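You operate a simulated robot arm through the tools that you are given. There is no shell and no other tool. Be economical: measure what you need, move in short steps, check, and stop when the job is done.

You run a simulated robot arm. Do the job below in one go: nothing can be reset, and whatever is moved stays where it is left.

## Task
Test grey pot J-53 for set, then stand it on the square for its result.
Fine: pot in the tester's dock, arm over, plunger down, arm aside, then move it; the other pots stay untested.

It is judged by the outcome, as a careful person would: the job done as asked, and still so three seconds after it is handed in. It fails if anything else is knocked over, pushed out of place, dropped, spilled or broken.

## Robot
A 7-joint arm with a two-finger parallel gripper, fixed in place. Base frame: the origin is at the foot of the arm, x ahead of it, y to its left, z up; the work surface is at about z = 0. Lengths are in cm, angles in degrees, forces in N, time in s.
With the tool pointing down near the work surface it reaches from about 24 to 62 cm from the base axis. Its first joint turns from -66.0 to 66.0 degrees. Payload 2.6 kg.
The tool frame sits at the grasp point between the pads (the TCP): z along the fingers, y along the line on which they close. The tips reach 3 cm beyond it. The gripper opens to 9.4 cm. The fingers are 2.8 cm wide and 1 cm thick; the gripper's body (5 by 9.6 cm) begins 5.5 cm behind the TCP.
Orientation is that of the tool frame in the base frame, as a unit quaternion [x, y, z, w]. With the fingers straight down and closing along the base's y, the tool's x points along the base's -x, its y along +y and its z along -z.

## Interface
- The arm moves only by the tool servo_tool. Its argument "plan" is a list of rows, each an object of numbers (a shift or turn left out is 0, a gripper value left out holds the last): "dx", "dy", "dz": the shift along the tool's x, y, z in m; "ax", "ay", "az": the turn, a rotation vector about the tool's x, y, z in degrees; "hand": the closure in counts, from 0 (fully open) to 255 (shut). In form: [{"dx": .., "dy": .., "dz": .., "ax": .., "ay": .., "az": .., "hand": ..}, ...]. A call has 1 to 12 rows; each row is the pose to reach, as a shift and turn from the pose commanded when the call began, along the tool's axes at that moment. Rows are played at 5 a second. More than 5 cm and 8.6 degrees between two rows, or a gripper value outside its range, and nothing of the call is played. A pose out of reach is approached as far as the arm can. The call stops where the force on the tool passes 40 N (or 10 N more than at its start, if that is more) or the arm is blocked; 0.2 s more then pass. The fingers move at their own pace (about 7.2 cm/s each) and stop on an object; they squeeze with about 31 N. The grip force told is the motor's: it shows also when the fingers shut on nothing. Time passes only in rows, and 0.2 s behind the last, so rows that repeat a pose let the fingers close. The reply holds the time, the measured pose of the TCP, the force on the tool along the base axes, the opening and the grip force, in the units named above and with some noise, with the torque about the TCP (base axes, N m) and any sound that the robot's microphone picked up.
- Cameras (640 x 400 px; columns grow to the right, rows downward): "scene" is fixed at [1.79, 43.56, 54.18]; the picture's right is [-0.86, -0.50, 0.00], its down [-0.30, 0.52, -0.80] and it looks along [0.40, -0.69, -0.60] (base axes); focal length 316 px, centre (320, 200). "wrist" rides on the gripper at [7.6, 1.4, -10.3] in the tool frame; the picture's right is [-0.18, 0.98, 0.00], its down [-0.75, -0.14, -0.64] and it looks along [-0.63, -0.12, 0.77] (tool axes); focal length 243 px, centre (320, 200). There is no depth. A picture from a camera that has moved, and an enlarged one, comes with that camera's place and axes in the base frame and with its lens. The place of the scene camera against the robot may be out by one fixed shift of up to 2.5 cm in any direction.
- capture(camera): a new picture of that camera. It takes no simulated time.
- enlarge(camera, box): a new picture of the part [left, top, right, bottom] of that camera's present view, enlarged. It takes no simulated time.
- finish_job(): hands the job in; it is judged then, once.

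Go step by step. Nothing tells you positions but the pictures and the camera data: compare them with the known pose of the tool, close in by small moves and look again before you grip or let go. The budget is 120 turns and 64 pictures, counting those below and the enlarged ones. Unless the task says otherwise, let go and move clear before handing in, and close with one line.

The tools are called after ">>>" by a JSON object that holds its "name" and its "arguments". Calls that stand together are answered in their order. servo_tool: Moves the arm, as the interface text tells. Its arguments: {"type":"object","properties":{"plan":{"type":"array","items":{"type":"object","properties":{"dx":{"type":"number"},"dy":{"type":"number"},"dz":{"type":"number"},"ax":{"type":"number"},"ay":{"type":"number"},"az":{"type":"number"},"hand":{"type":"number"}}}}},"required":["plan"]} The other tools are called the same way: capture (camera) takes a picture; enlarge (camera, box) takes an enlarged picture of a part of a camera's view; finish_job () hands the job in.

At the start:

```text
t: 0.0
ee_pos: [40.57, 11.24, 35.25]
orientation: [-0.001, 1.0, 0.0, 0.0]
wrist_force: [-0.2, 0.3, 0.4]
moment: [-0.04, -0.03, 0.0]
width: 9.38
finger_force: 0.0
```

scene: 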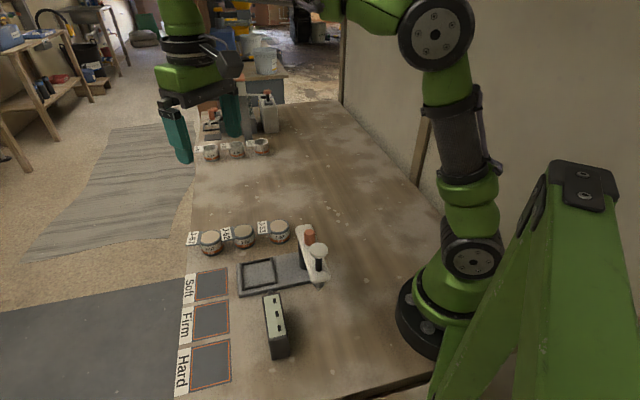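
wrist: 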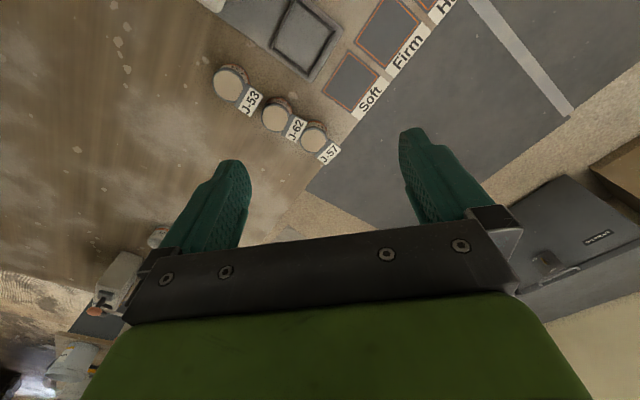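

I see three pots near the tester, with another tester and pots further away. I'll look more closely before moving.

>>> {"name": "enlarge", "arguments": {"camera": "scene", "box": [170, 200, 350, 312]}}

>>> {"name": "enlarge", "arguments": {"camera": "scene", "box": [170, 280, 350, 392]}}

>>> {"name": "enlarge", "arguments": {"camera": "scene", "box": [180, 80, 300, 170]}}

```text
3.56 times, centred on (260, 256) of scene
camera zoom: at [1.79, 43.56, 54.18], right [-0.86, -0.5, 0.0], down [-0.3, 0.52, -0.8], along [0.4, -0.69, -0.6], focal length 1123 px, centre (533, 1)
```

zoom: 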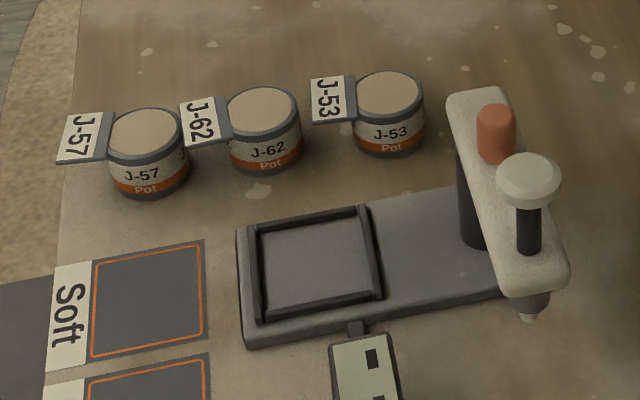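

```text
3.56 times, centred on (260, 336) of scene
camera zoom: at [1.79, 43.56, 54.18], right [-0.86, -0.5, 0.0], down [-0.3, 0.52, -0.8], along [0.4, -0.69, -0.6], focal length 1123 px, centre (533, -284)
```

zoom: 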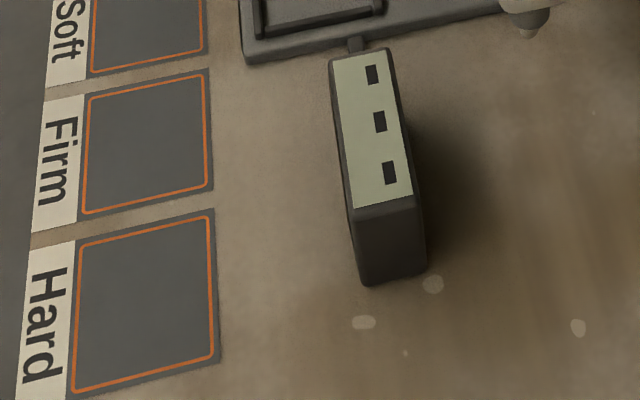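

```text
4.44 times, centred on (240, 125) of scene
camera zoom: at [1.79, 43.56, 54.18], right [-0.86, -0.5, 0.0], down [-0.3, 0.52, -0.8], along [0.4, -0.69, -0.6], focal length 1404 px, centre (676, 533)
```

zoom: 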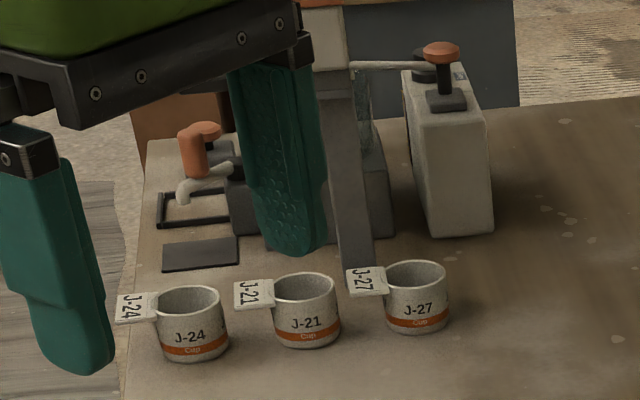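

The tester's dock seems to be near (37, 10), with the arm swung aside towards the robot. I'll pull back for a better wrist view of it.

>>> {"name": "servo_tool", "arguments": {"plan": [{"dx": 0.04, "dy": -0.01}, {"dx": 0.08, "dy": -0.03}, {"dx": 0.12, "dy": -0.05}, {"dx": 0.12, "dy": -0.05}]}}

>>> {"name": "capture", "arguments": {"camera": "wrist"}}

```text
t: 1.0
ee_pos: [28.45, 6.24, 35.28]
orientation: [0.0, 1.0, 0.0, 0.0]
wrist_force: [0.9, 0.5, 0.1]
moment: [0.01, 0.04, 0.01]
width: 9.38
finger_force: 0.1
```

```text
58 pictures are left
camera wrist: at [20.83, 7.94, 45.61], right [0.18, 0.98, 0.0], down [0.75, -0.14, 0.64], along [0.63, -0.12, -0.77], focal length 243 px, centre (320, 200)
```

wrist: 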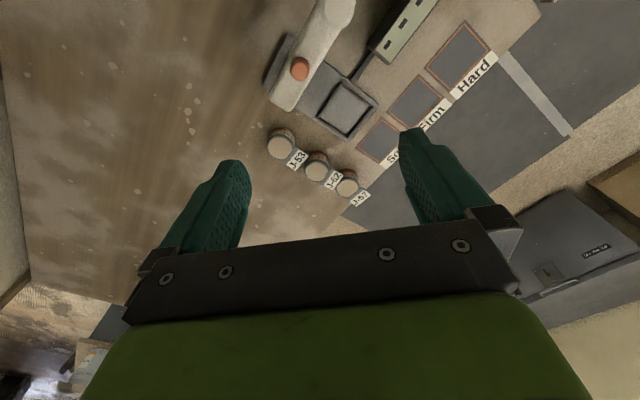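

The tester is now in view from above. I'll enlarge it.

>>> {"name": "enlarge", "arguments": {"camera": "wrist", "box": [250, 0, 506, 160]}}

```text
2.50 times, centred on (378, 80) of wrist
camera zoom: at [20.83, 7.94, 45.61], right [0.18, 0.98, 0.0], down [0.75, -0.14, 0.64], along [0.63, -0.12, -0.77], focal length 606 px, centre (175, 500)
```

zoom: 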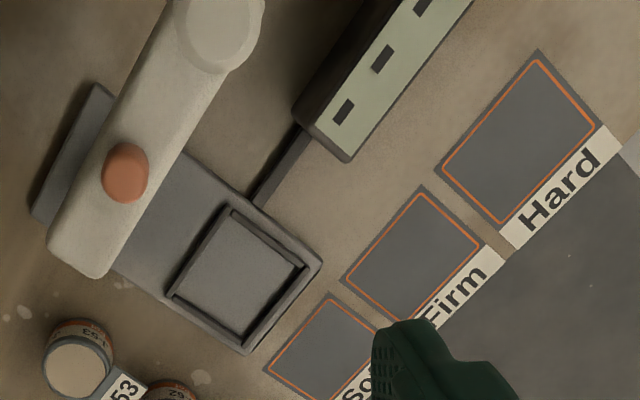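

The pivot seems to be near the far end of the arm, with a plunger at its near end. I'll check this with a closer scene picture.

>>> {"name": "enlarge", "arguments": {"camera": "scene", "box": [275, 210, 347, 300]}}

```text
4.44 times, centred on (311, 255) of scene
camera zoom: at [1.79, 43.56, 54.18], right [-0.86, -0.5, 0.0], down [-0.3, 0.52, -0.8], along [0.4, -0.69, -0.6], focal length 1404 px, centre (360, -44)
```

zoom: 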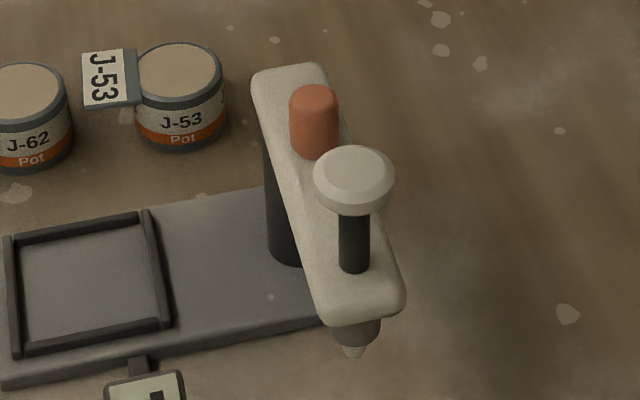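

The arm pivots on the post near its far end, the orange peg is the handle and the white knob is the plunger. The pot row and tester are turned about 51°, so I'll turn the tool to match and hover over J-53 at about (40.5, -3.3).

>>> {"name": "servo_tool", "arguments": {"plan": [{"dx": -0.02, "dy": -0.016, "dz": 0.01, "az": -8.5}, {"dx": -0.04, "dy": -0.032, "dz": 0.03, "az": -17}, {"dx": -0.06, "dy": -0.048, "dz": 0.05, "az": -25.5}, {"dx": -0.08, "dy": -0.064, "dz": 0.07, "az": -34}, {"dx": -0.1, "dy": -0.08, "dz": 0.09, "az": -42.5}, {"dx": -0.12, "dy": -0.095, "dz": 0.11, "az": -51}, {"dx": -0.12, "dy": -0.095, "dz": 0.12, "az": -51}]}}

>>> {"name": "capture", "arguments": {"camera": "wrist"}}

>>> {"name": "capture", "arguments": {"camera": "scene"}}

```text
t: 2.6
ee_pos: [40.58, -3.23, 23.25]
orientation: [-0.431, 0.902, 0.001, 0.0]
wrist_force: [0.3, 0.3, 0.7]
moment: [0.01, -0.01, 0.0]
width: 9.4
finger_force: 0.0
```

```text
55 pictures are left
camera wrist: at [34.74, -8.06, 33.51], right [-0.65, 0.76, 0.0], down [0.58, 0.5, 0.64], along [0.49, 0.42, -0.77], focal length 243 px, centre (320, 200)
```

wrist: 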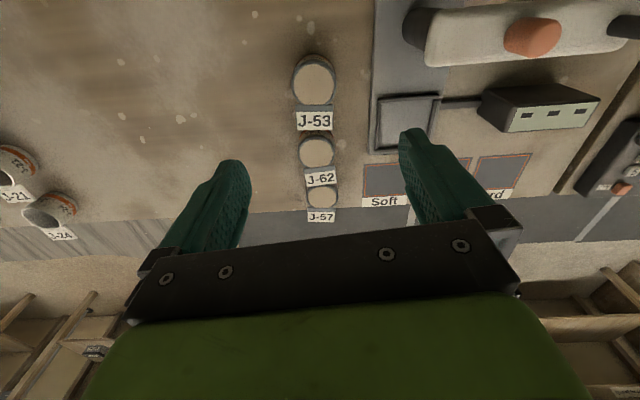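

```text
54 pictures are left
```

scene: 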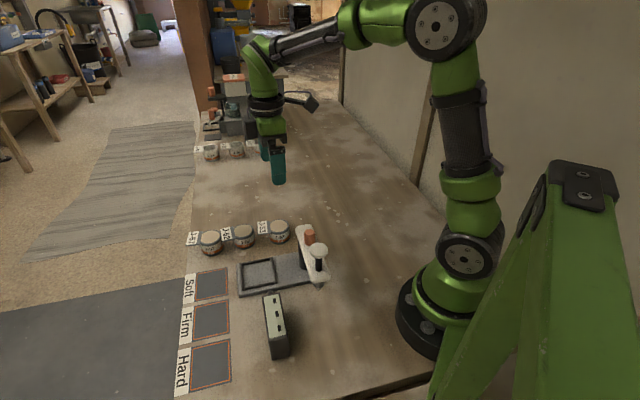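

J-53 is about 0.7 cm to the side of the tool axis and the row runs at about 43°. I'll correct both and come down partway.

>>> {"name": "servo_tool", "arguments": {"plan": [{"dx": 0.0055, "dy": -0.0044, "dz": 0.03, "az": 4}, {"dx": 0.0055, "dy": -0.0044, "dz": 0.06, "az": 8}, {"dx": 0.0055, "dy": -0.0044, "dz": 0.09, "az": 8}, {"dx": 0.0055, "dy": -0.0044, "dz": 0.09, "az": 8}]}}

>>> {"name": "capture", "arguments": {"camera": "wrist"}}

>>> {"name": "enlarge", "arguments": {"camera": "scene", "box": [180, 150, 340, 300]}}

```text
t: 3.6
ee_pos: [40.57, -3.99, 14.33]
orientation: [-0.366, 0.93, 0.0, 0.001]
wrist_force: [-0.4, 0.0, -0.2]
moment: [0.0, -0.01, -0.01]
width: 9.41
finger_force: 0.0
```

```text
53 pictures are left
camera wrist: at [34.01, -7.95, 24.66], right [-0.54, 0.84, 0.0], down [0.65, 0.41, 0.64], along [0.54, 0.34, -0.77], focal length 243 px, centre (320, 200)
```

wrist: 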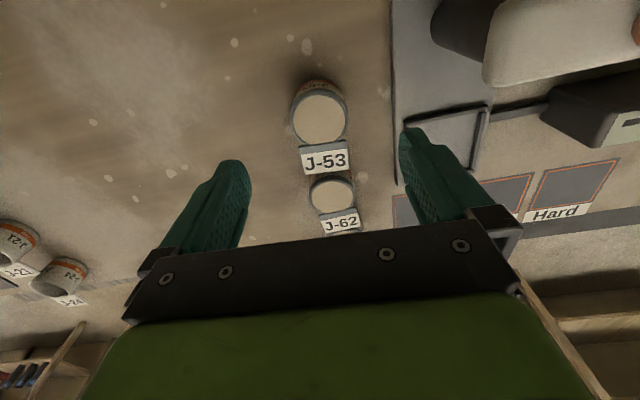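

```text
2.67 times, centred on (260, 225) of scene
camera zoom: at [1.79, 43.56, 54.18], right [-0.86, -0.5, 0.0], down [-0.3, 0.52, -0.8], along [0.4, -0.69, -0.6], focal length 842 px, centre (480, 133)
```

zoom: 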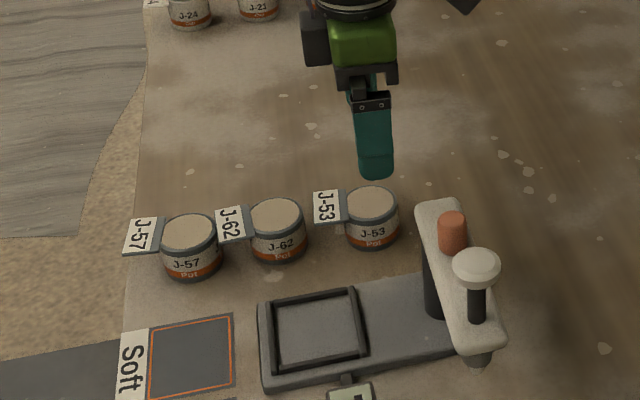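

The tool is centred over J-53, which is about 4.8 cm wide and 4.3 cm tall. I'll descend around it to z = 4.2.

>>> {"name": "servo_tool", "arguments": {"plan": [{"dz": 0.03}, {"dz": 0.06}, {"dz": 0.08}, {"dz": 0.101}, {"dz": 0.101}]}}

>>> {"name": "capture", "arguments": {"camera": "wrist"}}

>>> {"name": "enlarge", "arguments": {"camera": "scene", "box": [180, 150, 340, 300]}}

```text
t: 4.8
ee_pos: [40.65, -3.87, 4.11]
orientation: [-0.367, 0.93, 0.0, 0.0]
wrist_force: [-0.1, -0.8, -0.5]
moment: [0.0, 0.0, 0.0]
width: 9.37
finger_force: 0.0
```

```text
51 pictures are left
camera wrist: at [34.09, -7.95, 14.5], right [-0.54, 0.84, 0.0], down [0.65, 0.41, 0.64], along [0.54, 0.34, -0.77], focal length 243 px, centre (320, 200)
```

wrist: 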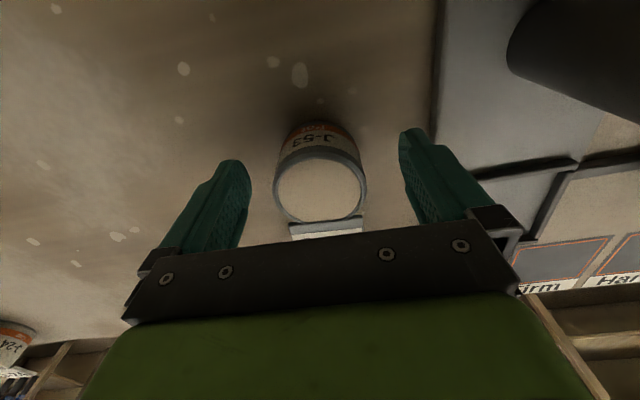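

```text
2.67 times, centred on (260, 225) of scene
camera zoom: at [1.79, 43.56, 54.18], right [-0.86, -0.5, 0.0], down [-0.3, 0.52, -0.8], along [0.4, -0.69, -0.6], focal length 842 px, centre (480, 133)
```

zoom: 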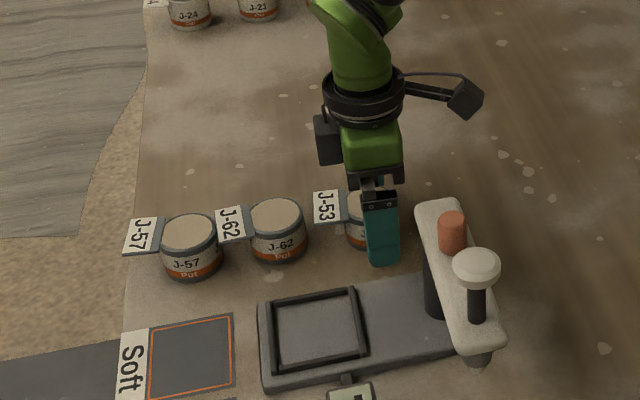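

The pot sits centrally between the fingers, so I'll close on it.

>>> {"name": "servo_tool", "arguments": {"plan": [{"hand": 255}, {"hand": 255}, {"hand": 255}, {"hand": 255}, {"hand": 255}]}}

>>> {"name": "servo_tool", "arguments": {"plan": [{"dz": -0.02}, {"dz": -0.04}, {"dz": -0.06}, {"dz": -0.06}]}}

>>> {"name": "capture", "arguments": {"camera": "wrist"}}

>>> {"name": "enlarge", "arguments": {"camera": "scene", "box": [180, 150, 340, 300]}}

```text
t: 6.0
ee_pos: [40.62, -3.9, 4.28]
orientation: [-0.366, 0.93, 0.0, 0.0]
wrist_force: [-0.1, 0.6, 0.1]
moment: [-0.05, -0.02, -0.01]
width: 5.36
finger_force: 30.8
```

```text
t: 7.0
ee_pos: [40.76, -3.96, 10.08]
orientation: [-0.367, 0.93, 0.0, 0.0]
wrist_force: [-0.2, 0.3, -1.6]
moment: [-0.01, -0.01, 0.01]
width: 5.35
finger_force: 30.7
```

```text
49 pictures are left
camera wrist: at [34.13, -7.9, 20.37], right [-0.54, 0.84, 0.0], down [0.65, 0.41, 0.64], along [0.54, 0.34, -0.77], focal length 243 px, centre (320, 200)
```

wrist: 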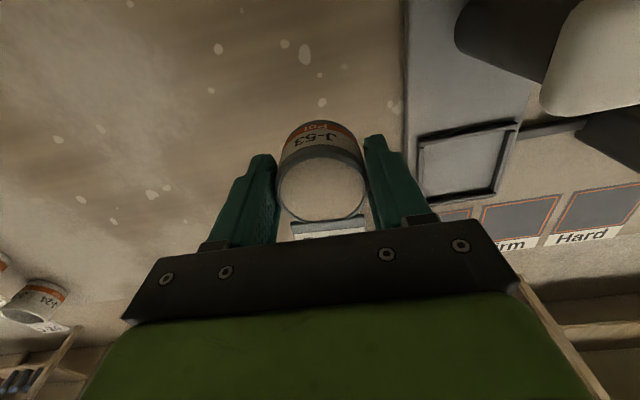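

```text
2.67 times, centred on (260, 225) of scene
camera zoom: at [1.79, 43.56, 54.18], right [-0.86, -0.5, 0.0], down [-0.3, 0.52, -0.8], along [0.4, -0.69, -0.6], focal length 842 px, centre (480, 133)
```

zoom: 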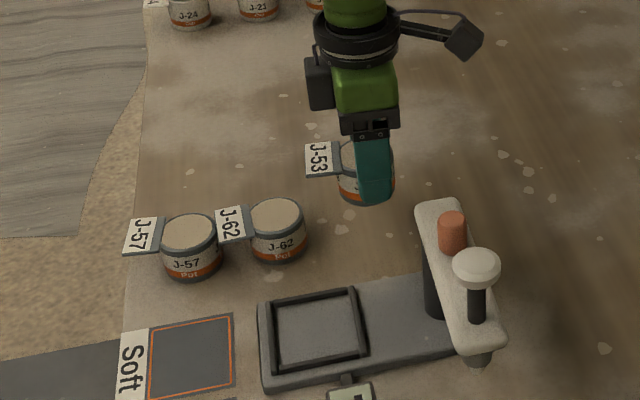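

J-53 is held at 5.35 cm. The dock's centre is near (37.1, 9.4), so I'll carry the pot above it while staying high.

>>> {"name": "servo_tool", "arguments": {"plan": [{"dx": -0.015, "dy": 0.028, "dz": -0.01}, {"dx": -0.03, "dy": 0.056, "dz": -0.02}, {"dx": -0.047, "dy": 0.088, "dz": -0.02}, {"dx": -0.0647, "dy": 0.122, "dz": -0.02}, {"dx": -0.0647, "dy": 0.122, "dz": -0.02}]}}

>>> {"name": "capture", "arguments": {"camera": "wrist"}}

>>> {"name": "enlarge", "arguments": {"camera": "scene", "box": [180, 180, 340, 300]}}

```text
t: 8.2
ee_pos: [37.1, 9.36, 12.16]
orientation: [-0.367, 0.93, 0.0, 0.0]
wrist_force: [-0.1, 0.2, -0.7]
moment: [-0.04, 0.04, -0.01]
width: 5.35
finger_force: 30.9
```

```text
47 pictures are left
camera wrist: at [30.53, 5.36, 22.3], right [-0.54, 0.84, 0.0], down [0.65, 0.41, 0.64], along [0.54, 0.34, -0.77], focal length 243 px, centre (320, 200)
```

wrist: 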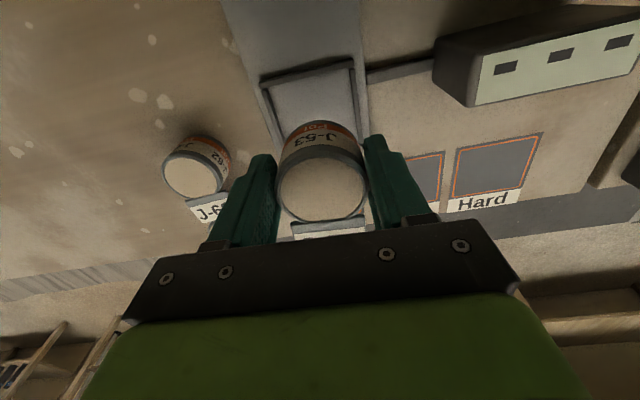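

```text
3.33 times, centred on (260, 240) of scene
camera zoom: at [1.79, 43.56, 54.18], right [-0.86, -0.5, 0.0], down [-0.3, 0.52, -0.8], along [0.4, -0.69, -0.6], focal length 1053 px, centre (520, 67)
```

zoom: 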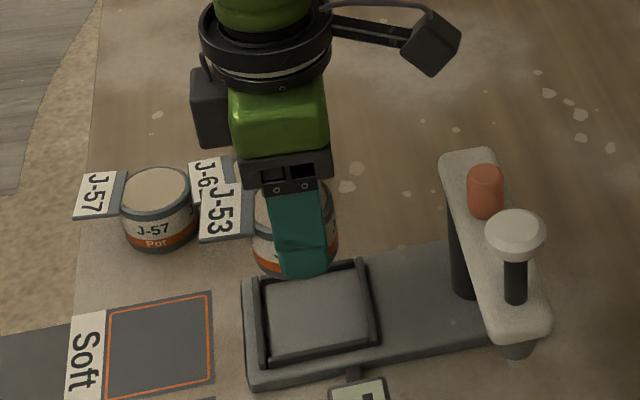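

The tool is lined up with the dock's sides to within 0.2 cm. I'll lower to just above the rim and check.

>>> {"name": "servo_tool", "arguments": {"plan": [{"dx": 0.001, "dy": -0.001, "dz": 0.025}, {"dx": 0.001, "dy": -0.001, "dz": 0.05}, {"dx": 0.001, "dy": -0.001, "dz": 0.05}]}}

>>> {"name": "enlarge", "arguments": {"camera": "wrist", "box": [200, 0, 440, 240]}}

>>> {"name": "enlarge", "arguments": {"camera": "scene", "box": [210, 210, 330, 300]}}

```text
t: 9.0
ee_pos: [37.13, 9.15, 6.79]
orientation: [-0.366, 0.931, 0.0, 0.001]
wrist_force: [0.4, -0.4, -1.3]
moment: [0.01, -0.01, 0.0]
width: 5.36
finger_force: 31.2
```

```text
1.67 times, centred on (320, 120) of wrist
camera zoom: at [30.63, 5.23, 17.21], right [-0.54, 0.84, 0.0], down [0.65, 0.41, 0.64], along [0.54, 0.34, -0.77], focal length 404 px, centre (320, 333)
```

zoom: 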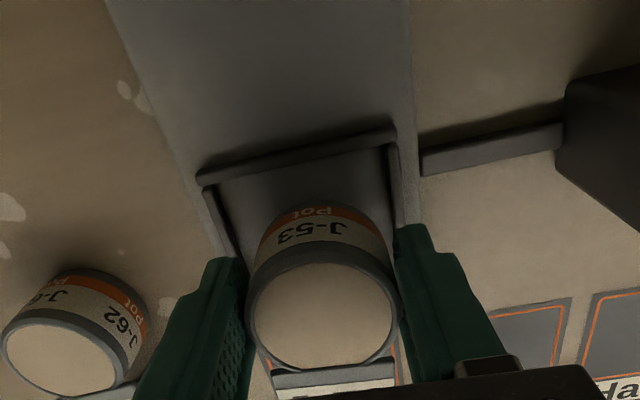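

```text
4.44 times, centred on (270, 255) of scene
camera zoom: at [1.79, 43.56, 54.18], right [-0.86, -0.5, 0.0], down [-0.3, 0.52, -0.8], along [0.4, -0.69, -0.6], focal length 1404 px, centre (542, -44)
```

zoom: 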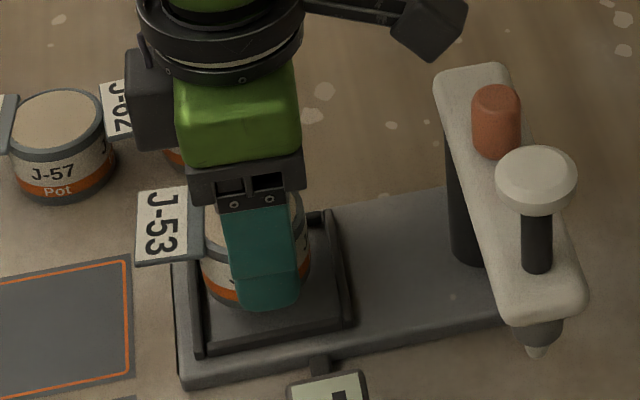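

The pot's centre is about 0.8 cm ahead of the TCP because the pot is shorter than I took it to be. I'll shift back by that much and check again.

>>> {"name": "servo_tool", "arguments": {"plan": [{"dx": 0.004, "dy": 0.0}, {"dx": 0.0077, "dy": -0.0005}, {"dx": 0.0077, "dy": -0.0005}]}}

>>> {"name": "enlarge", "arguments": {"camera": "wrist", "box": [240, 40, 400, 140]}}

>>> {"name": "enlarge", "arguments": {"camera": "scene", "box": [220, 230, 310, 300]}}

```text
t: 9.8
ee_pos: [36.61, 8.58, 7.09]
orientation: [-0.366, 0.931, 0.0, 0.0]
wrist_force: [0.4, 0.6, -1.5]
moment: [0.0, -0.02, 0.03]
width: 5.33
finger_force: 31.2
```

```text
4.00 times, centred on (320, 90) of wrist
camera zoom: at [30.03, 4.66, 17.37], right [-0.54, 0.84, 0.0], down [0.65, 0.41, 0.64], along [0.54, 0.34, -0.77], focal length 970 px, centre (320, 640)
```

zoom: 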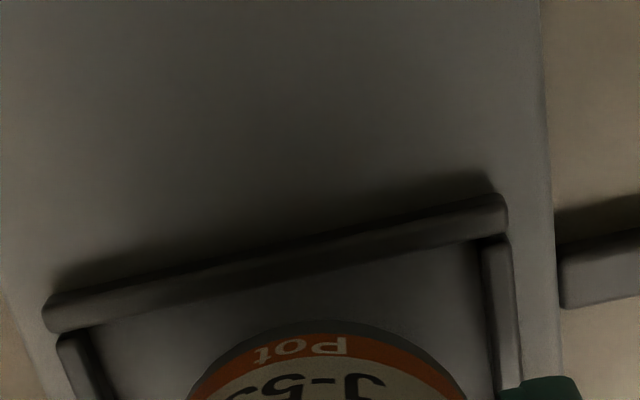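

```text
5.71 times, centred on (265, 265) of scene
camera zoom: at [1.79, 43.56, 54.18], right [-0.86, -0.5, 0.0], down [-0.3, 0.52, -0.8], along [0.4, -0.69, -0.6], focal length 1805 px, centre (634, -171)
```

zoom: 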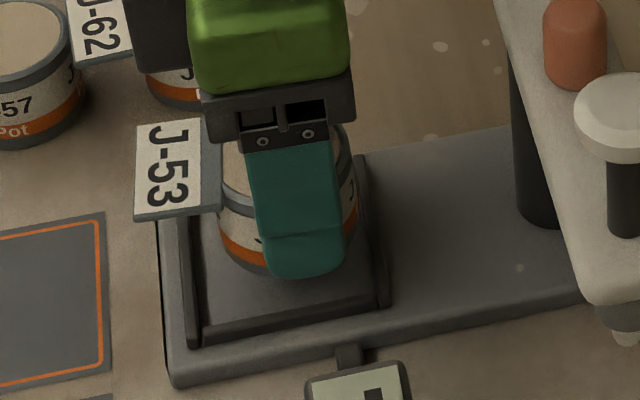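

Both views show the pot within the dock frame to a few millimetres. I'll lower it gently.

>>> {"name": "servo_tool", "arguments": {"plan": [{"dx": -0.001, "dz": 0.004}, {"dx": -0.001, "dz": 0.008}, {"dx": -0.001, "dz": 0.01}, {"dx": -0.001, "dz": 0.01}]}}

>>> {"name": "enlarge", "arguments": {"camera": "scene", "box": [220, 230, 310, 300]}}

```text
t: 10.8
ee_pos: [36.49, 8.78, 6.06]
orientation: [-0.367, 0.93, 0.0, 0.001]
wrist_force: [0.6, -0.3, -1.9]
moment: [0.02, 0.03, -0.01]
width: 5.32
finger_force: 30.8
```

```text
5.71 times, centred on (265, 265) of scene
camera zoom: at [1.79, 43.56, 54.18], right [-0.86, -0.5, 0.0], down [-0.3, 0.52, -0.8], along [0.4, -0.69, -0.6], focal length 1805 px, centre (634, -171)
```

zoom: 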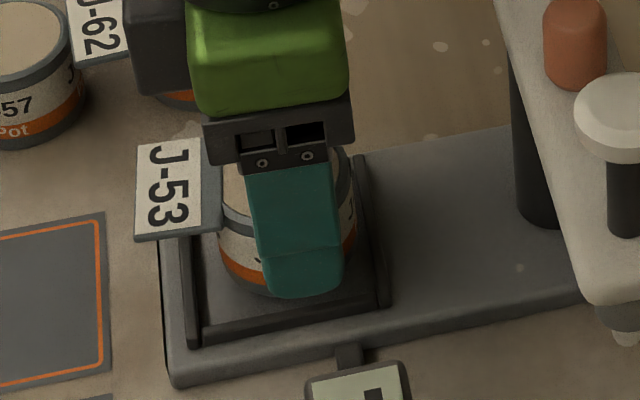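

The pot is just inside the frame and free of contact. I'll continue down in small steps.

>>> {"name": "servo_tool", "arguments": {"plan": [{"dz": 0.002}, {"dz": 0.004}, {"dz": 0.005}, {"dz": 0.005}]}}

>>> {"name": "enlarge", "arguments": {"camera": "scene", "box": [220, 230, 310, 300]}}

>>> {"name": "enlarge", "arguments": {"camera": "wrist", "box": [240, 40, 400, 140]}}

```text
t: 11.8
ee_pos: [36.51, 8.95, 5.62]
orientation: [-0.367, 0.93, 0.001, 0.0]
wrist_force: [-0.2, -0.8, -0.8]
moment: [0.01, 0.01, 0.02]
width: 5.33
finger_force: 30.9
```

```text
5.71 times, centred on (265, 265) of scene
camera zoom: at [1.79, 43.56, 54.18], right [-0.86, -0.5, 0.0], down [-0.3, 0.52, -0.8], along [0.4, -0.69, -0.6], focal length 1805 px, centre (634, -171)
```

zoom: 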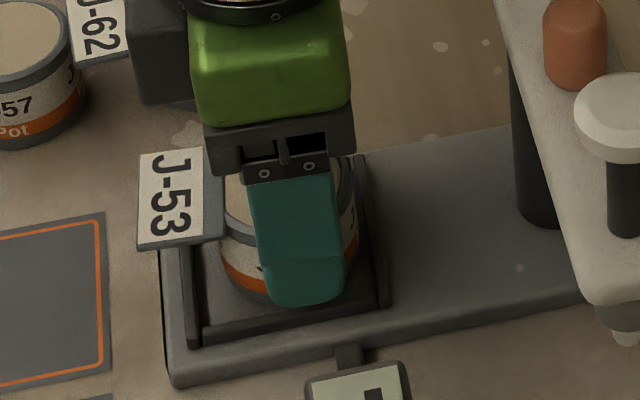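

```text
4.00 times, centred on (320, 90) of wrist
camera zoom: at [30.07, 4.8, 15.93], right [-0.54, 0.84, 0.0], down [0.65, 0.41, 0.64], along [0.54, 0.34, -0.77], focal length 970 px, centre (320, 640)
```

zoom: 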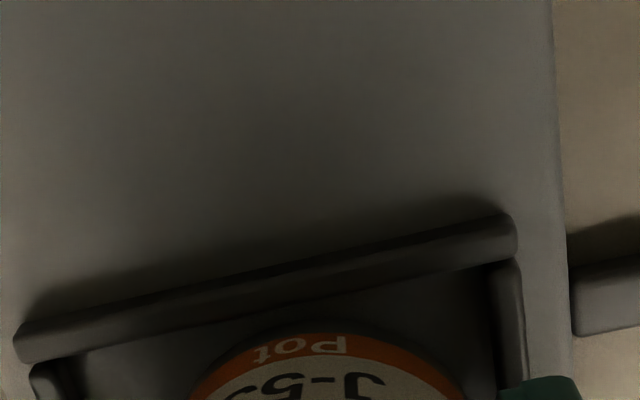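

No contact yet and the gap to the frame is even. I'll keep lowering.

>>> {"name": "servo_tool", "arguments": {"plan": [{"dz": 0.002}, {"dz": 0.004}, {"dz": 0.004}, {"dz": 0.004}]}}

```text
t: 12.8
ee_pos: [36.58, 8.89, 5.46]
orientation: [-0.368, 0.93, -0.001, 0.002]
wrist_force: [-1.6, 0.7, 18.9]
moment: [0.21, -0.15, -0.04]
width: 5.31
finger_force: 31.0
```

There's contact at about z = 5.4. I'll check whether it's the pot on the floor before letting go.

>>> {"name": "enlarge", "arguments": {"camera": "scene", "box": [220, 230, 310, 300]}}

>>> {"name": "enlarge", "arguments": {"camera": "wrist", "box": [240, 80, 440, 220]}}

```text
5.71 times, centred on (265, 265) of scene
camera zoom: at [1.78, 43.56, 54.18], right [-0.86, -0.5, 0.0], down [-0.3, 0.52, -0.8], along [0.4, -0.69, -0.6], focal length 1805 px, centre (634, -171)
```

zoom: 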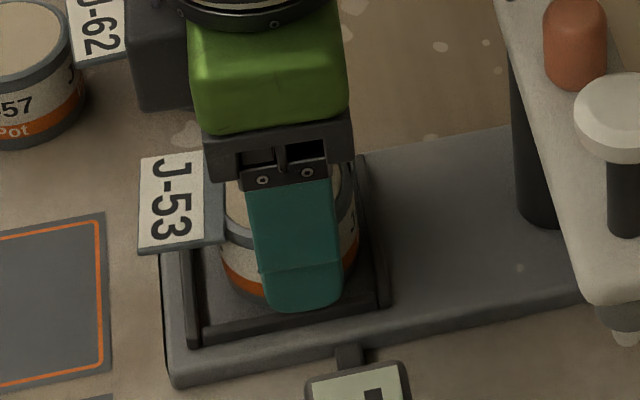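

```text
2.86 times, centred on (340, 150) of wrist
camera zoom: at [30.13, 4.86, 15.6], right [-0.54, 0.84, 0.0], down [0.64, 0.41, 0.64], along [0.54, 0.35, -0.76], focal length 693 px, centre (263, 343)
```

zoom: 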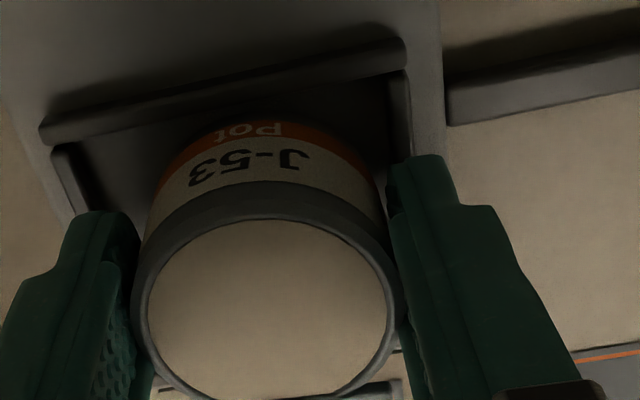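

The measured moment puts the contact under the pot's centre, so it is on the dock floor. The fingers are above the rim, so I'll unload slightly, open and rise.

>>> {"name": "servo_tool", "arguments": {"plan": [{"dz": -0.002}, {"dz": -0.002, "hand": 100}, {"dz": -0.002, "hand": 60}, {"dz": -0.002, "hand": 0}, {"dz": -0.002, "hand": 0}, {"dz": -0.002, "hand": 0}]}}

>>> {"name": "servo_tool", "arguments": {"plan": [{"dz": -0.03}, {"dz": -0.07}, {"dz": -0.11}, {"dz": -0.15}, {"dz": -0.15}]}}

>>> {"name": "capture", "arguments": {"camera": "wrist"}}

>>> {"name": "enlarge", "arguments": {"camera": "scene", "box": [220, 210, 340, 300]}}

```text
t: 14.2
ee_pos: [36.62, 8.9, 5.35]
orientation: [-0.366, 0.93, 0.0, 0.0]
wrist_force: [-0.2, -0.8, 0.3]
moment: [0.0, 0.02, -0.04]
width: 9.39
finger_force: 0.1
```

```text
t: 15.4
ee_pos: [36.53, 8.93, 20.55]
orientation: [-0.366, 0.931, 0.0, 0.0]
wrist_force: [0.6, 0.4, -0.5]
moment: [0.02, 0.04, 0.0]
width: 9.42
finger_force: 0.1
```

```text
36 pictures are left
camera wrist: at [30.1, 4.94, 30.92], right [-0.54, 0.84, 0.0], down [0.65, 0.41, 0.64], along [0.54, 0.34, -0.77], focal length 243 px, centre (320, 200)
```

wrist: 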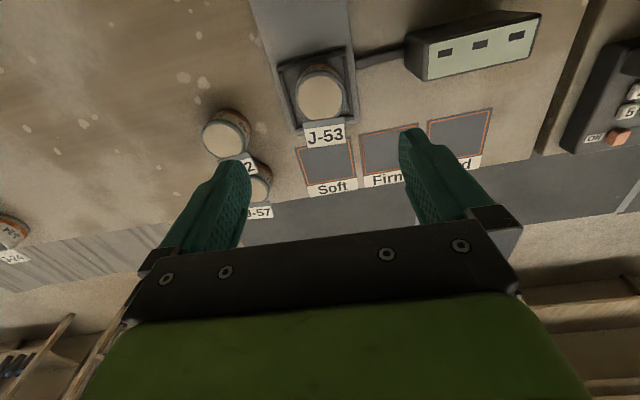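

```text
4.44 times, centred on (280, 255) of scene
camera zoom: at [1.79, 43.56, 54.18], right [-0.86, -0.5, 0.0], down [-0.3, 0.52, -0.8], along [0.4, -0.69, -0.6], focal length 1404 px, centre (498, -44)
```

zoom: 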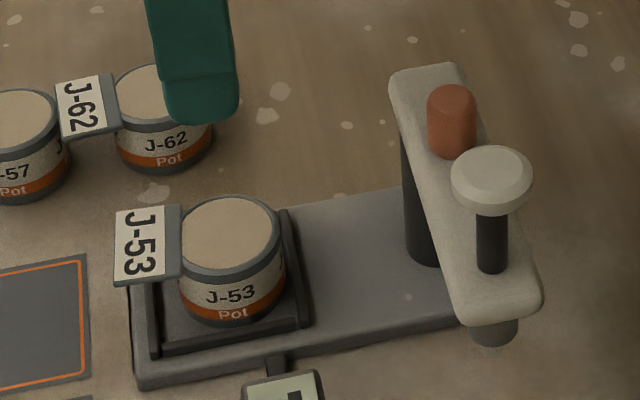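

J-53 stands in the dock. To swing the tester arm, I'll straddle it between the peg and the plunger. First I turn the tool 90° and move over that part at height.

>>> {"name": "servo_tool", "arguments": {"plan": [{"dx": 0.009, "dy": 0.005, "dz": -0.02, "az": -8.2}, {"dx": 0.018, "dy": 0.01, "dz": -0.035, "az": -16.4}, {"dx": 0.027, "dy": 0.014, "dz": -0.035, "az": -24.6}, {"dx": 0.037, "dy": 0.019, "dz": -0.035, "az": -32.8}, {"dx": 0.046, "dy": 0.024, "dz": -0.035, "az": -41}, {"dx": 0.055, "dy": 0.029, "dz": -0.035, "az": -49.2}, {"dx": 0.064, "dy": 0.034, "dz": -0.035, "az": -57.4}, {"dx": 0.073, "dy": 0.038, "dz": -0.035, "az": -65.6}, {"dx": 0.083, "dy": 0.043, "dz": -0.035, "az": -73.8}, {"dx": 0.092, "dy": 0.048, "dz": -0.035, "az": -82}, {"dx": 0.101, "dy": 0.053, "dz": -0.035, "az": -90}, {"dx": 0.101, "dy": 0.053, "dz": -0.035, "az": -90}]}}

>>> {"name": "capture", "arguments": {"camera": "wrist"}}

```text
t: 18.0
ee_pos: [25.47, 5.78, 23.81]
orientation: [0.918, -0.398, -0.001, 0.0]
wrist_force: [0.1, 1.0, 0.4]
moment: [-0.05, 0.0, 0.0]
width: 9.39
finger_force: 0.1
```

```text
34 pictures are left
camera wrist: at [29.69, -0.63, 34.16], right [-0.84, -0.54, 0.0], down [-0.41, 0.65, 0.64], along [-0.35, 0.54, -0.77], focal length 243 px, centre (320, 200)
```

wrist: 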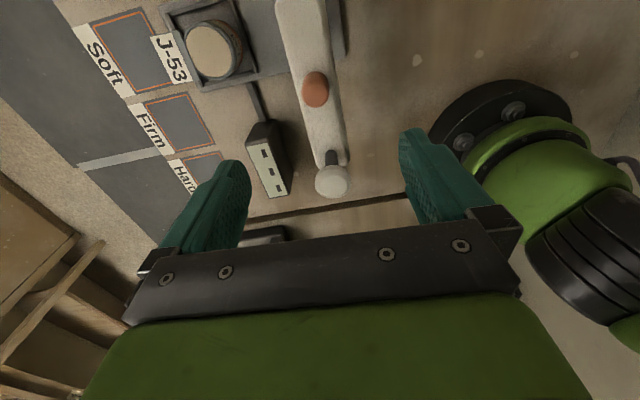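

The peg is at (27, 4.1), the knob near (22, 9.3), and the arm is about 3 cm wide. I'll centre between peg and knob and come down partway.

>>> {"name": "servo_tool", "arguments": {"plan": [{"dx": -0.0085, "dz": 0.03}, {"dx": -0.0085, "dz": 0.06}, {"dx": -0.0085, "dz": 0.08}, {"dx": -0.0085, "dz": 0.08}]}}

>>> {"name": "capture", "arguments": {"camera": "wrist"}}

>>> {"name": "enlarge", "arguments": {"camera": "scene", "box": [230, 150, 390, 300]}}

```text
t: 19.0
ee_pos: [24.94, 6.39, 15.89]
orientation: [0.917, -0.398, 0.0, 0.001]
wrist_force: [0.1, -0.1, 0.1]
moment: [0.01, 0.03, 0.01]
width: 9.41
finger_force: 0.0
```

```text
33 pictures are left
camera wrist: at [29.2, 0.04, 26.15], right [-0.84, -0.54, 0.0], down [-0.41, 0.65, 0.64], along [-0.34, 0.54, -0.77], focal length 243 px, centre (320, 200)
```

wrist: 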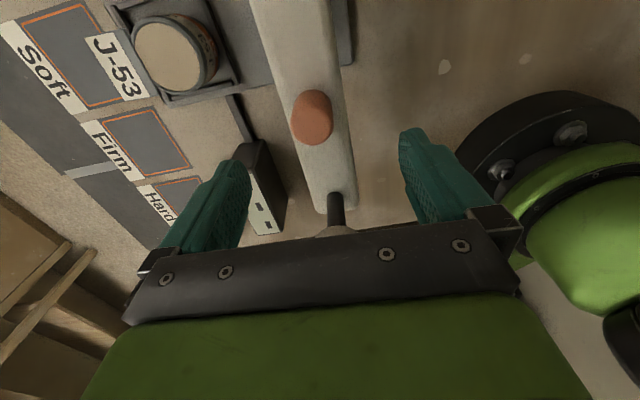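

```text
2.67 times, centred on (310, 225) of scene
camera zoom: at [1.79, 43.56, 54.18], right [-0.86, -0.5, 0.0], down [-0.3, 0.52, -0.8], along [0.4, -0.69, -0.6], focal length 842 px, centre (347, 133)
```

zoom: 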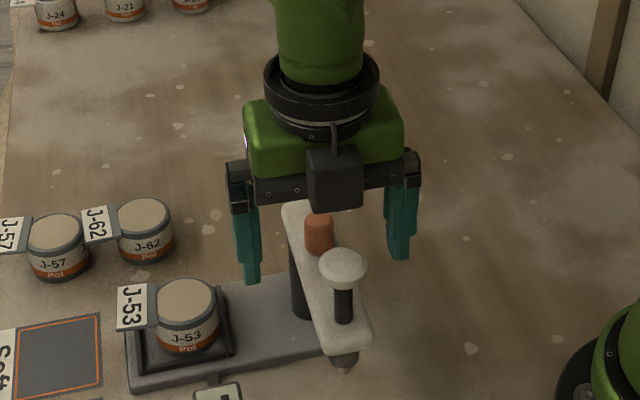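

The fingers straddle the arm evenly, with room between peg and knob. I'll descend beside the arm and narrow the opening to about 4.2 cm, leaving a loose straddle.

>>> {"name": "servo_tool", "arguments": {"plan": [{"dx": -0.008, "dz": 0.015}, {"dx": -0.008, "dz": 0.036}, {"dx": -0.008, "dz": 0.036, "hand": 100}, {"dx": -0.008, "dz": 0.036, "hand": 142}, {"dx": -0.008, "dz": 0.036, "hand": 142}, {"dx": -0.008, "dz": 0.036, "hand": 142}]}}

>>> {"name": "capture", "arguments": {"camera": "wrist"}}

>>> {"name": "enlarge", "arguments": {"camera": "scene", "box": [230, 180, 370, 300]}}

```text
t: 20.4
ee_pos: [24.41, 6.97, 12.32]
orientation: [0.917, -0.399, 0.0, 0.001]
wrist_force: [-0.3, 0.0, -0.3]
moment: [0.0, 0.0, -0.01]
width: 4.14
finger_force: 0.0
```

```text
31 pictures are left
camera wrist: at [28.61, 0.62, 22.67], right [-0.84, -0.54, 0.0], down [-0.41, 0.65, 0.64], along [-0.34, 0.54, -0.77], focal length 243 px, centre (320, 200)
```

wrist: 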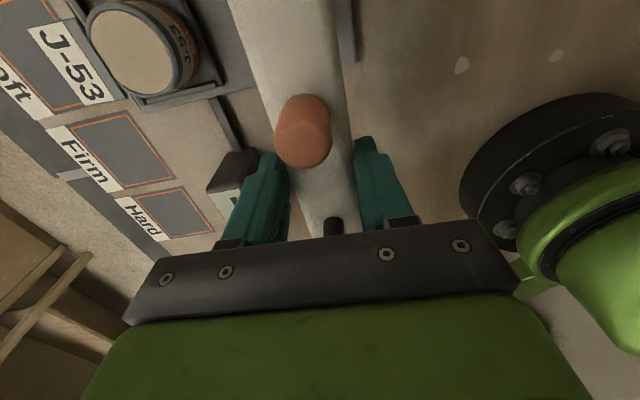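

```text
3.33 times, centred on (300, 240) of scene
camera zoom: at [1.79, 43.56, 54.18], right [-0.86, -0.5, 0.0], down [-0.3, 0.52, -0.8], along [0.4, -0.69, -0.6], focal length 1053 px, centre (387, 67)
```

zoom: 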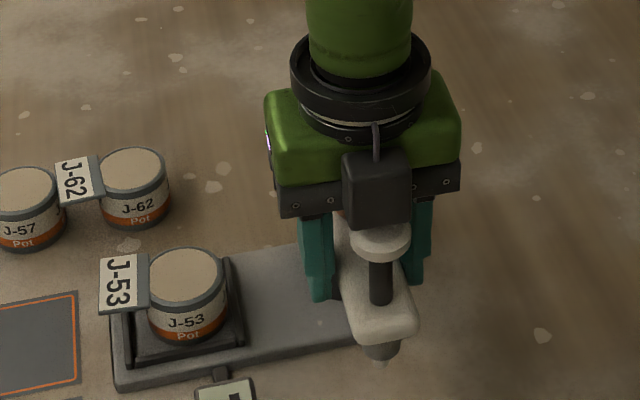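

The arm is straddled with no force on the tool. I'll swing it 30° clockwise about the post at about (29.8, 1.2).

>>> {"name": "servo_tool", "arguments": {"plan": [{"dx": 0.0003, "dy": -0.0069, "az": 5}, {"dx": 0.0012, "dy": -0.0137, "az": 10}, {"dx": 0.0027, "dy": -0.0204, "az": 15}, {"dx": 0.0048, "dy": -0.027, "az": 20}, {"dx": 0.0074, "dy": -0.0334, "az": 25}, {"dx": 0.0106, "dy": -0.0395, "az": 30}]}}

>>> {"name": "capture", "arguments": {"camera": "wrist"}}

```text
t: 21.8
ee_pos: [27.96, 8.94, 12.29]
orientation: [0.782, -0.623, -0.001, 0.0]
wrist_force: [0.3, -0.1, -0.8]
moment: [0.01, -0.02, -0.02]
width: 4.16
finger_force: 0.4
```

```text
29 pictures are left
camera wrist: at [28.34, 1.36, 22.6], right [-1.0, -0.04, 0.0], down [-0.03, 0.77, 0.64], along [-0.03, 0.64, -0.77], focal length 243 px, centre (320, 200)
```

wrist: 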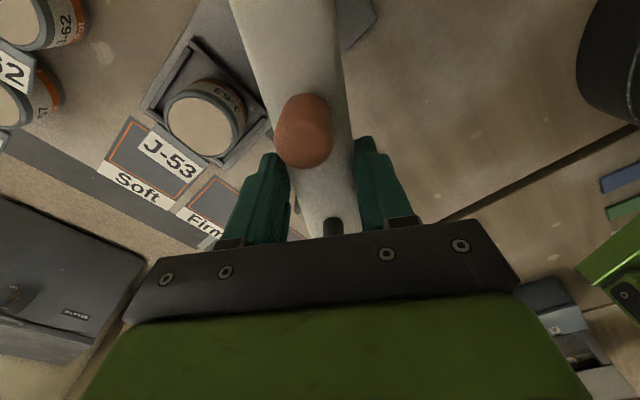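

The arm follows and keeps its place between the fingers, so the pivot estimate is good. I'll swing it another 30°.

>>> {"name": "servo_tool", "arguments": {"plan": [{"dx": 0.0003, "dy": -0.0069, "az": 5}, {"dx": 0.0012, "dy": -0.0137, "az": 10}, {"dx": 0.0027, "dy": -0.0204, "az": 15}, {"dx": 0.0048, "dy": -0.027, "az": 20}, {"dx": 0.0074, "dy": -0.0334, "az": 25}, {"dx": 0.0106, "dy": -0.0395, "az": 30}]}}

>>> {"name": "capture", "arguments": {"camera": "wrist"}}

>>> {"name": "enlarge", "arguments": {"camera": "scene", "box": [220, 180, 360, 300]}}

```text
t: 23.2
ee_pos: [32.16, 8.92, 12.46]
orientation: [-0.594, 0.805, -0.001, 0.001]
wrist_force: [-0.4, 0.3, -0.8]
moment: [-0.02, -0.02, 0.01]
width: 4.16
finger_force: 0.0
```

```text
28 pictures are left
camera wrist: at [28.61, 2.17, 22.65], right [-0.89, 0.46, 0.0], down [0.36, 0.68, 0.64], along [0.3, 0.57, -0.77], focal length 243 px, centre (320, 200)
```

wrist: 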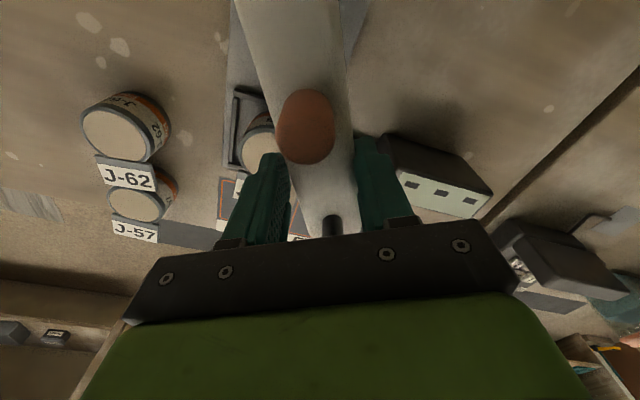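

```text
3.33 times, centred on (290, 240) of scene
camera zoom: at [1.79, 43.56, 54.18], right [-0.86, -0.5, 0.0], down [-0.3, 0.52, -0.8], along [0.4, -0.69, -0.6], focal length 1053 px, centre (420, 67)
```

zoom: 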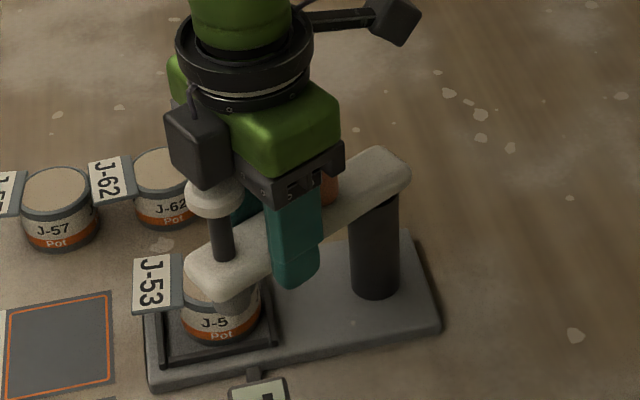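

There are about 25° left to bring the plunger over the pot. I'll go on and watch for a stop.

>>> {"name": "servo_tool", "arguments": {"plan": [{"dx": 0.0003, "dy": -0.0069, "az": 5}, {"dx": 0.0012, "dy": -0.0137, "az": 10}, {"dx": 0.0027, "dy": -0.0204, "az": 15}, {"dx": 0.0048, "dy": -0.027, "az": 20}, {"dx": 0.0074, "dy": -0.0334, "az": 25}, {"dx": 0.0074, "dy": -0.0334, "az": 25}]}}

>>> {"name": "capture", "arguments": {"camera": "wrist"}}

>>> {"name": "enlarge", "arguments": {"camera": "scene", "box": [210, 180, 350, 300]}}

```text
t: 24.6
ee_pos: [35.23, 7.17, 12.19]
orientation: [-0.405, 0.914, 0.001, -0.001]
wrist_force: [-0.1, -0.3, 0.2]
moment: [0.0, 0.03, 0.0]
width: 4.17
finger_force: 0.4
```

```text
26 pictures are left
camera wrist: at [29.01, 2.56, 22.54], right [-0.61, 0.8, 0.0], down [0.61, 0.46, 0.64], along [0.51, 0.39, -0.77], focal length 243 px, centre (320, 200)
```

wrist: 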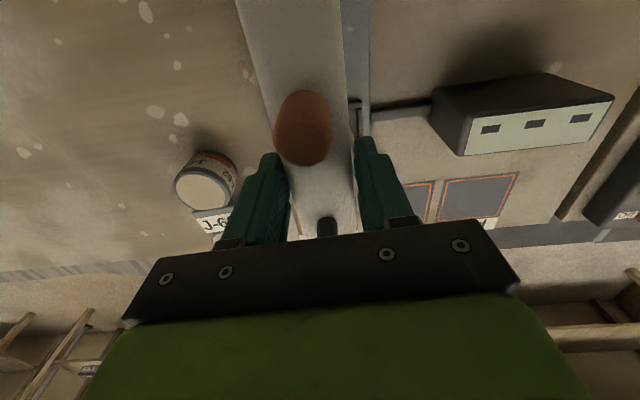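

```text
3.33 times, centred on (280, 240) of scene
camera zoom: at [1.79, 43.56, 54.18], right [-0.86, -0.5, 0.0], down [-0.3, 0.52, -0.8], along [0.4, -0.69, -0.6], focal length 1053 px, centre (453, 67)
```

zoom: 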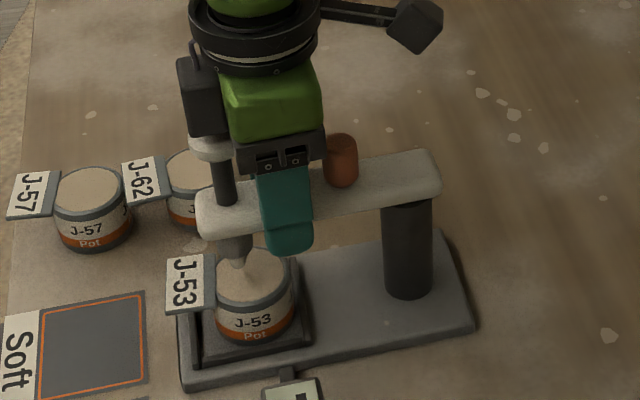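

The plunger tip is over the pot but a few degrees short. I'll continue in small steps.

>>> {"name": "servo_tool", "arguments": {"plan": [{"dx": 0.0, "dy": -0.0028, "az": 2}, {"dx": 0.0002, "dy": -0.0055, "az": 4}, {"dx": 0.0004, "dy": -0.0083, "az": 6}, {"dx": 0.0004, "dy": -0.0083, "az": 6}]}}

>>> {"name": "enlarge", "arguments": {"camera": "scene", "box": [220, 210, 340, 300]}}

```text
t: 25.6
ee_pos: [35.57, 6.62, 12.37]
orientation: [-0.358, 0.934, 0.001, 0.0]
wrist_force: [-14.0, 7.2, 10.5]
moment: [0.27, 0.29, 0.41]
width: 5.01
finger_force: 7.2
```

```text
4.44 times, centred on (280, 255) of scene
camera zoom: at [1.79, 43.56, 54.18], right [-0.86, -0.5, 0.0], down [-0.3, 0.52, -0.8], along [0.4, -0.69, -0.6], focal length 1404 px, centre (498, -44)
```

zoom: 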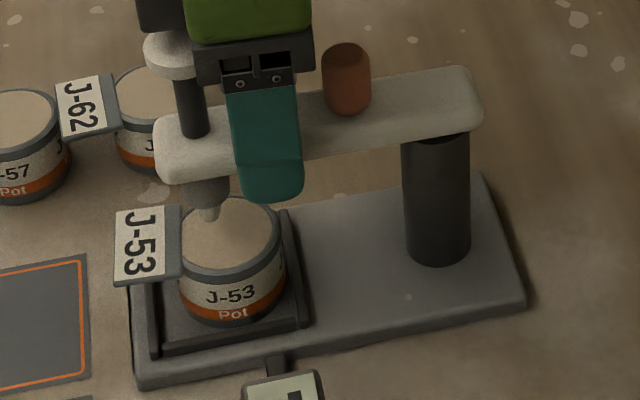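

The arm has reached its stop with the tip over the pot. I'll ease the load, open and rise off the arm.

>>> {"name": "servo_tool", "arguments": {"plan": [{"dy": 0.002, "az": -1.5}, {"dy": 0.004, "az": -2.5}, {"dy": 0.004, "az": -2.5, "hand": 100}, {"dy": 0.004, "az": -2.5, "hand": 0}, {"dy": 0.004, "az": -2.5, "hand": 0}, {"dy": 0.004, "az": -2.5, "hand": 0}]}}

>>> {"name": "servo_tool", "arguments": {"plan": [{"dz": -0.03}, {"dz": -0.07}, {"dz": -0.1}, {"dz": -0.1}]}}

>>> {"name": "capture", "arguments": {"camera": "wrist"}}

>>> {"name": "enlarge", "arguments": {"camera": "scene", "box": [220, 200, 340, 300]}}

```text
t: 27.0
ee_pos: [35.48, 6.8, 12.3]
orientation: [-0.379, 0.925, 0.0, 0.0]
wrist_force: [0.0, -0.3, 0.4]
moment: [-0.02, 0.02, -0.01]
width: 9.41
finger_force: 0.1
```

```text
t: 28.0
ee_pos: [35.64, 6.83, 22.2]
orientation: [-0.378, 0.926, 0.0, 0.0]
wrist_force: [-0.7, 0.7, 0.0]
moment: [0.03, 0.02, 0.02]
width: 9.39
finger_force: 0.2
```

```text
23 pictures are left
camera wrist: at [29.16, 2.63, 32.56], right [-0.56, 0.83, 0.0], down [0.64, 0.43, 0.64], along [0.53, 0.36, -0.77], focal length 243 px, centre (320, 200)
```

wrist: 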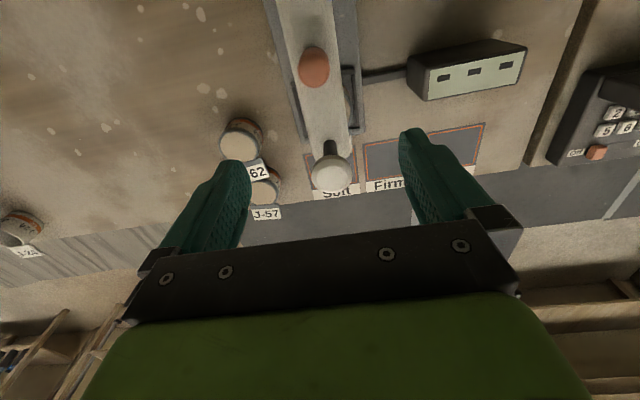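

```text
4.00 times, centred on (280, 250) of scene
camera zoom: at [1.79, 43.56, 54.18], right [-0.86, -0.5, 0.0], down [-0.3, 0.52, -0.8], along [0.4, -0.69, -0.6], focal length 1264 px, centre (480, 0)
```

zoom: 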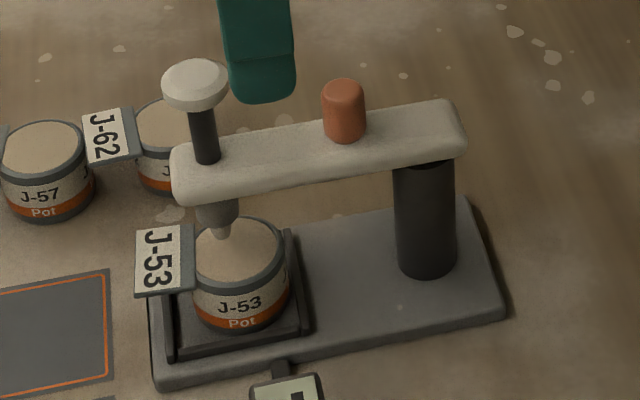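

The knob is at about (37.3, 9.4), over the dock centre as expected. I'll close the fingers and move above it.

>>> {"name": "servo_tool", "arguments": {"plan": [{"dx": -0.015, "dy": 0.003, "hand": 255}, {"dx": -0.03, "dy": 0.0067, "hand": 255}, {"dx": -0.03, "dy": 0.0067, "dz": 0.003, "hand": 255}, {"dx": -0.03, "dy": 0.0067, "dz": 0.01, "hand": 255}, {"dx": -0.03, "dy": 0.0067, "dz": 0.015, "hand": 255}, {"dx": -0.03, "dy": 0.0067, "dz": 0.015, "hand": 255}]}}

>>> {"name": "capture", "arguments": {"camera": "wrist"}}

>>> {"name": "enlarge", "arguments": {"camera": "scene", "box": [220, 180, 340, 300]}}

```text
t: 29.4
ee_pos: [37.14, 9.37, 20.8]
orientation: [-0.378, 0.926, 0.0, 0.001]
wrist_force: [0.4, 0.9, 0.0]
moment: [0.02, 0.04, -0.01]
width: 0.0
finger_force: 30.4
```

```text
21 pictures are left
camera wrist: at [30.68, 5.23, 31.13], right [-0.56, 0.83, 0.0], down [0.64, 0.43, 0.64], along [0.53, 0.36, -0.77], focal length 243 px, centre (320, 200)
```

wrist: 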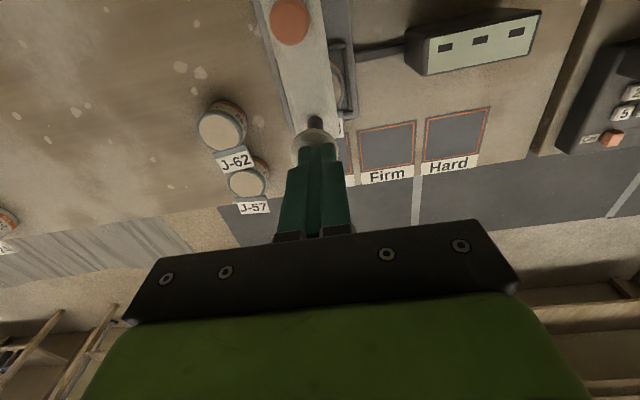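

```text
3.33 times, centred on (280, 240) of scene
camera zoom: at [1.79, 43.56, 54.18], right [-0.86, -0.5, 0.0], down [-0.3, 0.52, -0.8], along [0.4, -0.69, -0.6], focal length 1053 px, centre (453, 67)
```

zoom: 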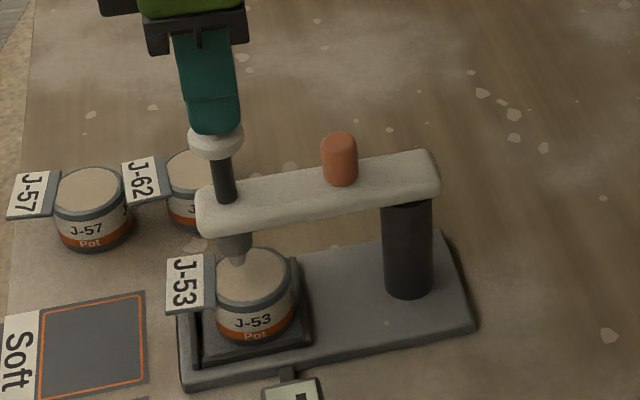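

The fingertips are over the knob. I'll press down in small steps and watch the force and sound.

>>> {"name": "servo_tool", "arguments": {"plan": [{"dz": 0.005}, {"dz": 0.01}, {"dz": 0.015}, {"dz": 0.02}, {"dz": 0.02}]}}

```text
t: 30.4
ee_pos: [37.17, 9.47, 19.31]
orientation: [-0.377, 0.926, -0.001, 0.003]
wrist_force: [-6.5, -2.0, 15.8]
moment: [-0.21, 0.37, -0.07]
width: 0.0
finger_force: 31.1
stopped in row 5: the force on the tool passed its limit at 45 N (the readings are from after the stop); the commanded pose is now the measured one
```

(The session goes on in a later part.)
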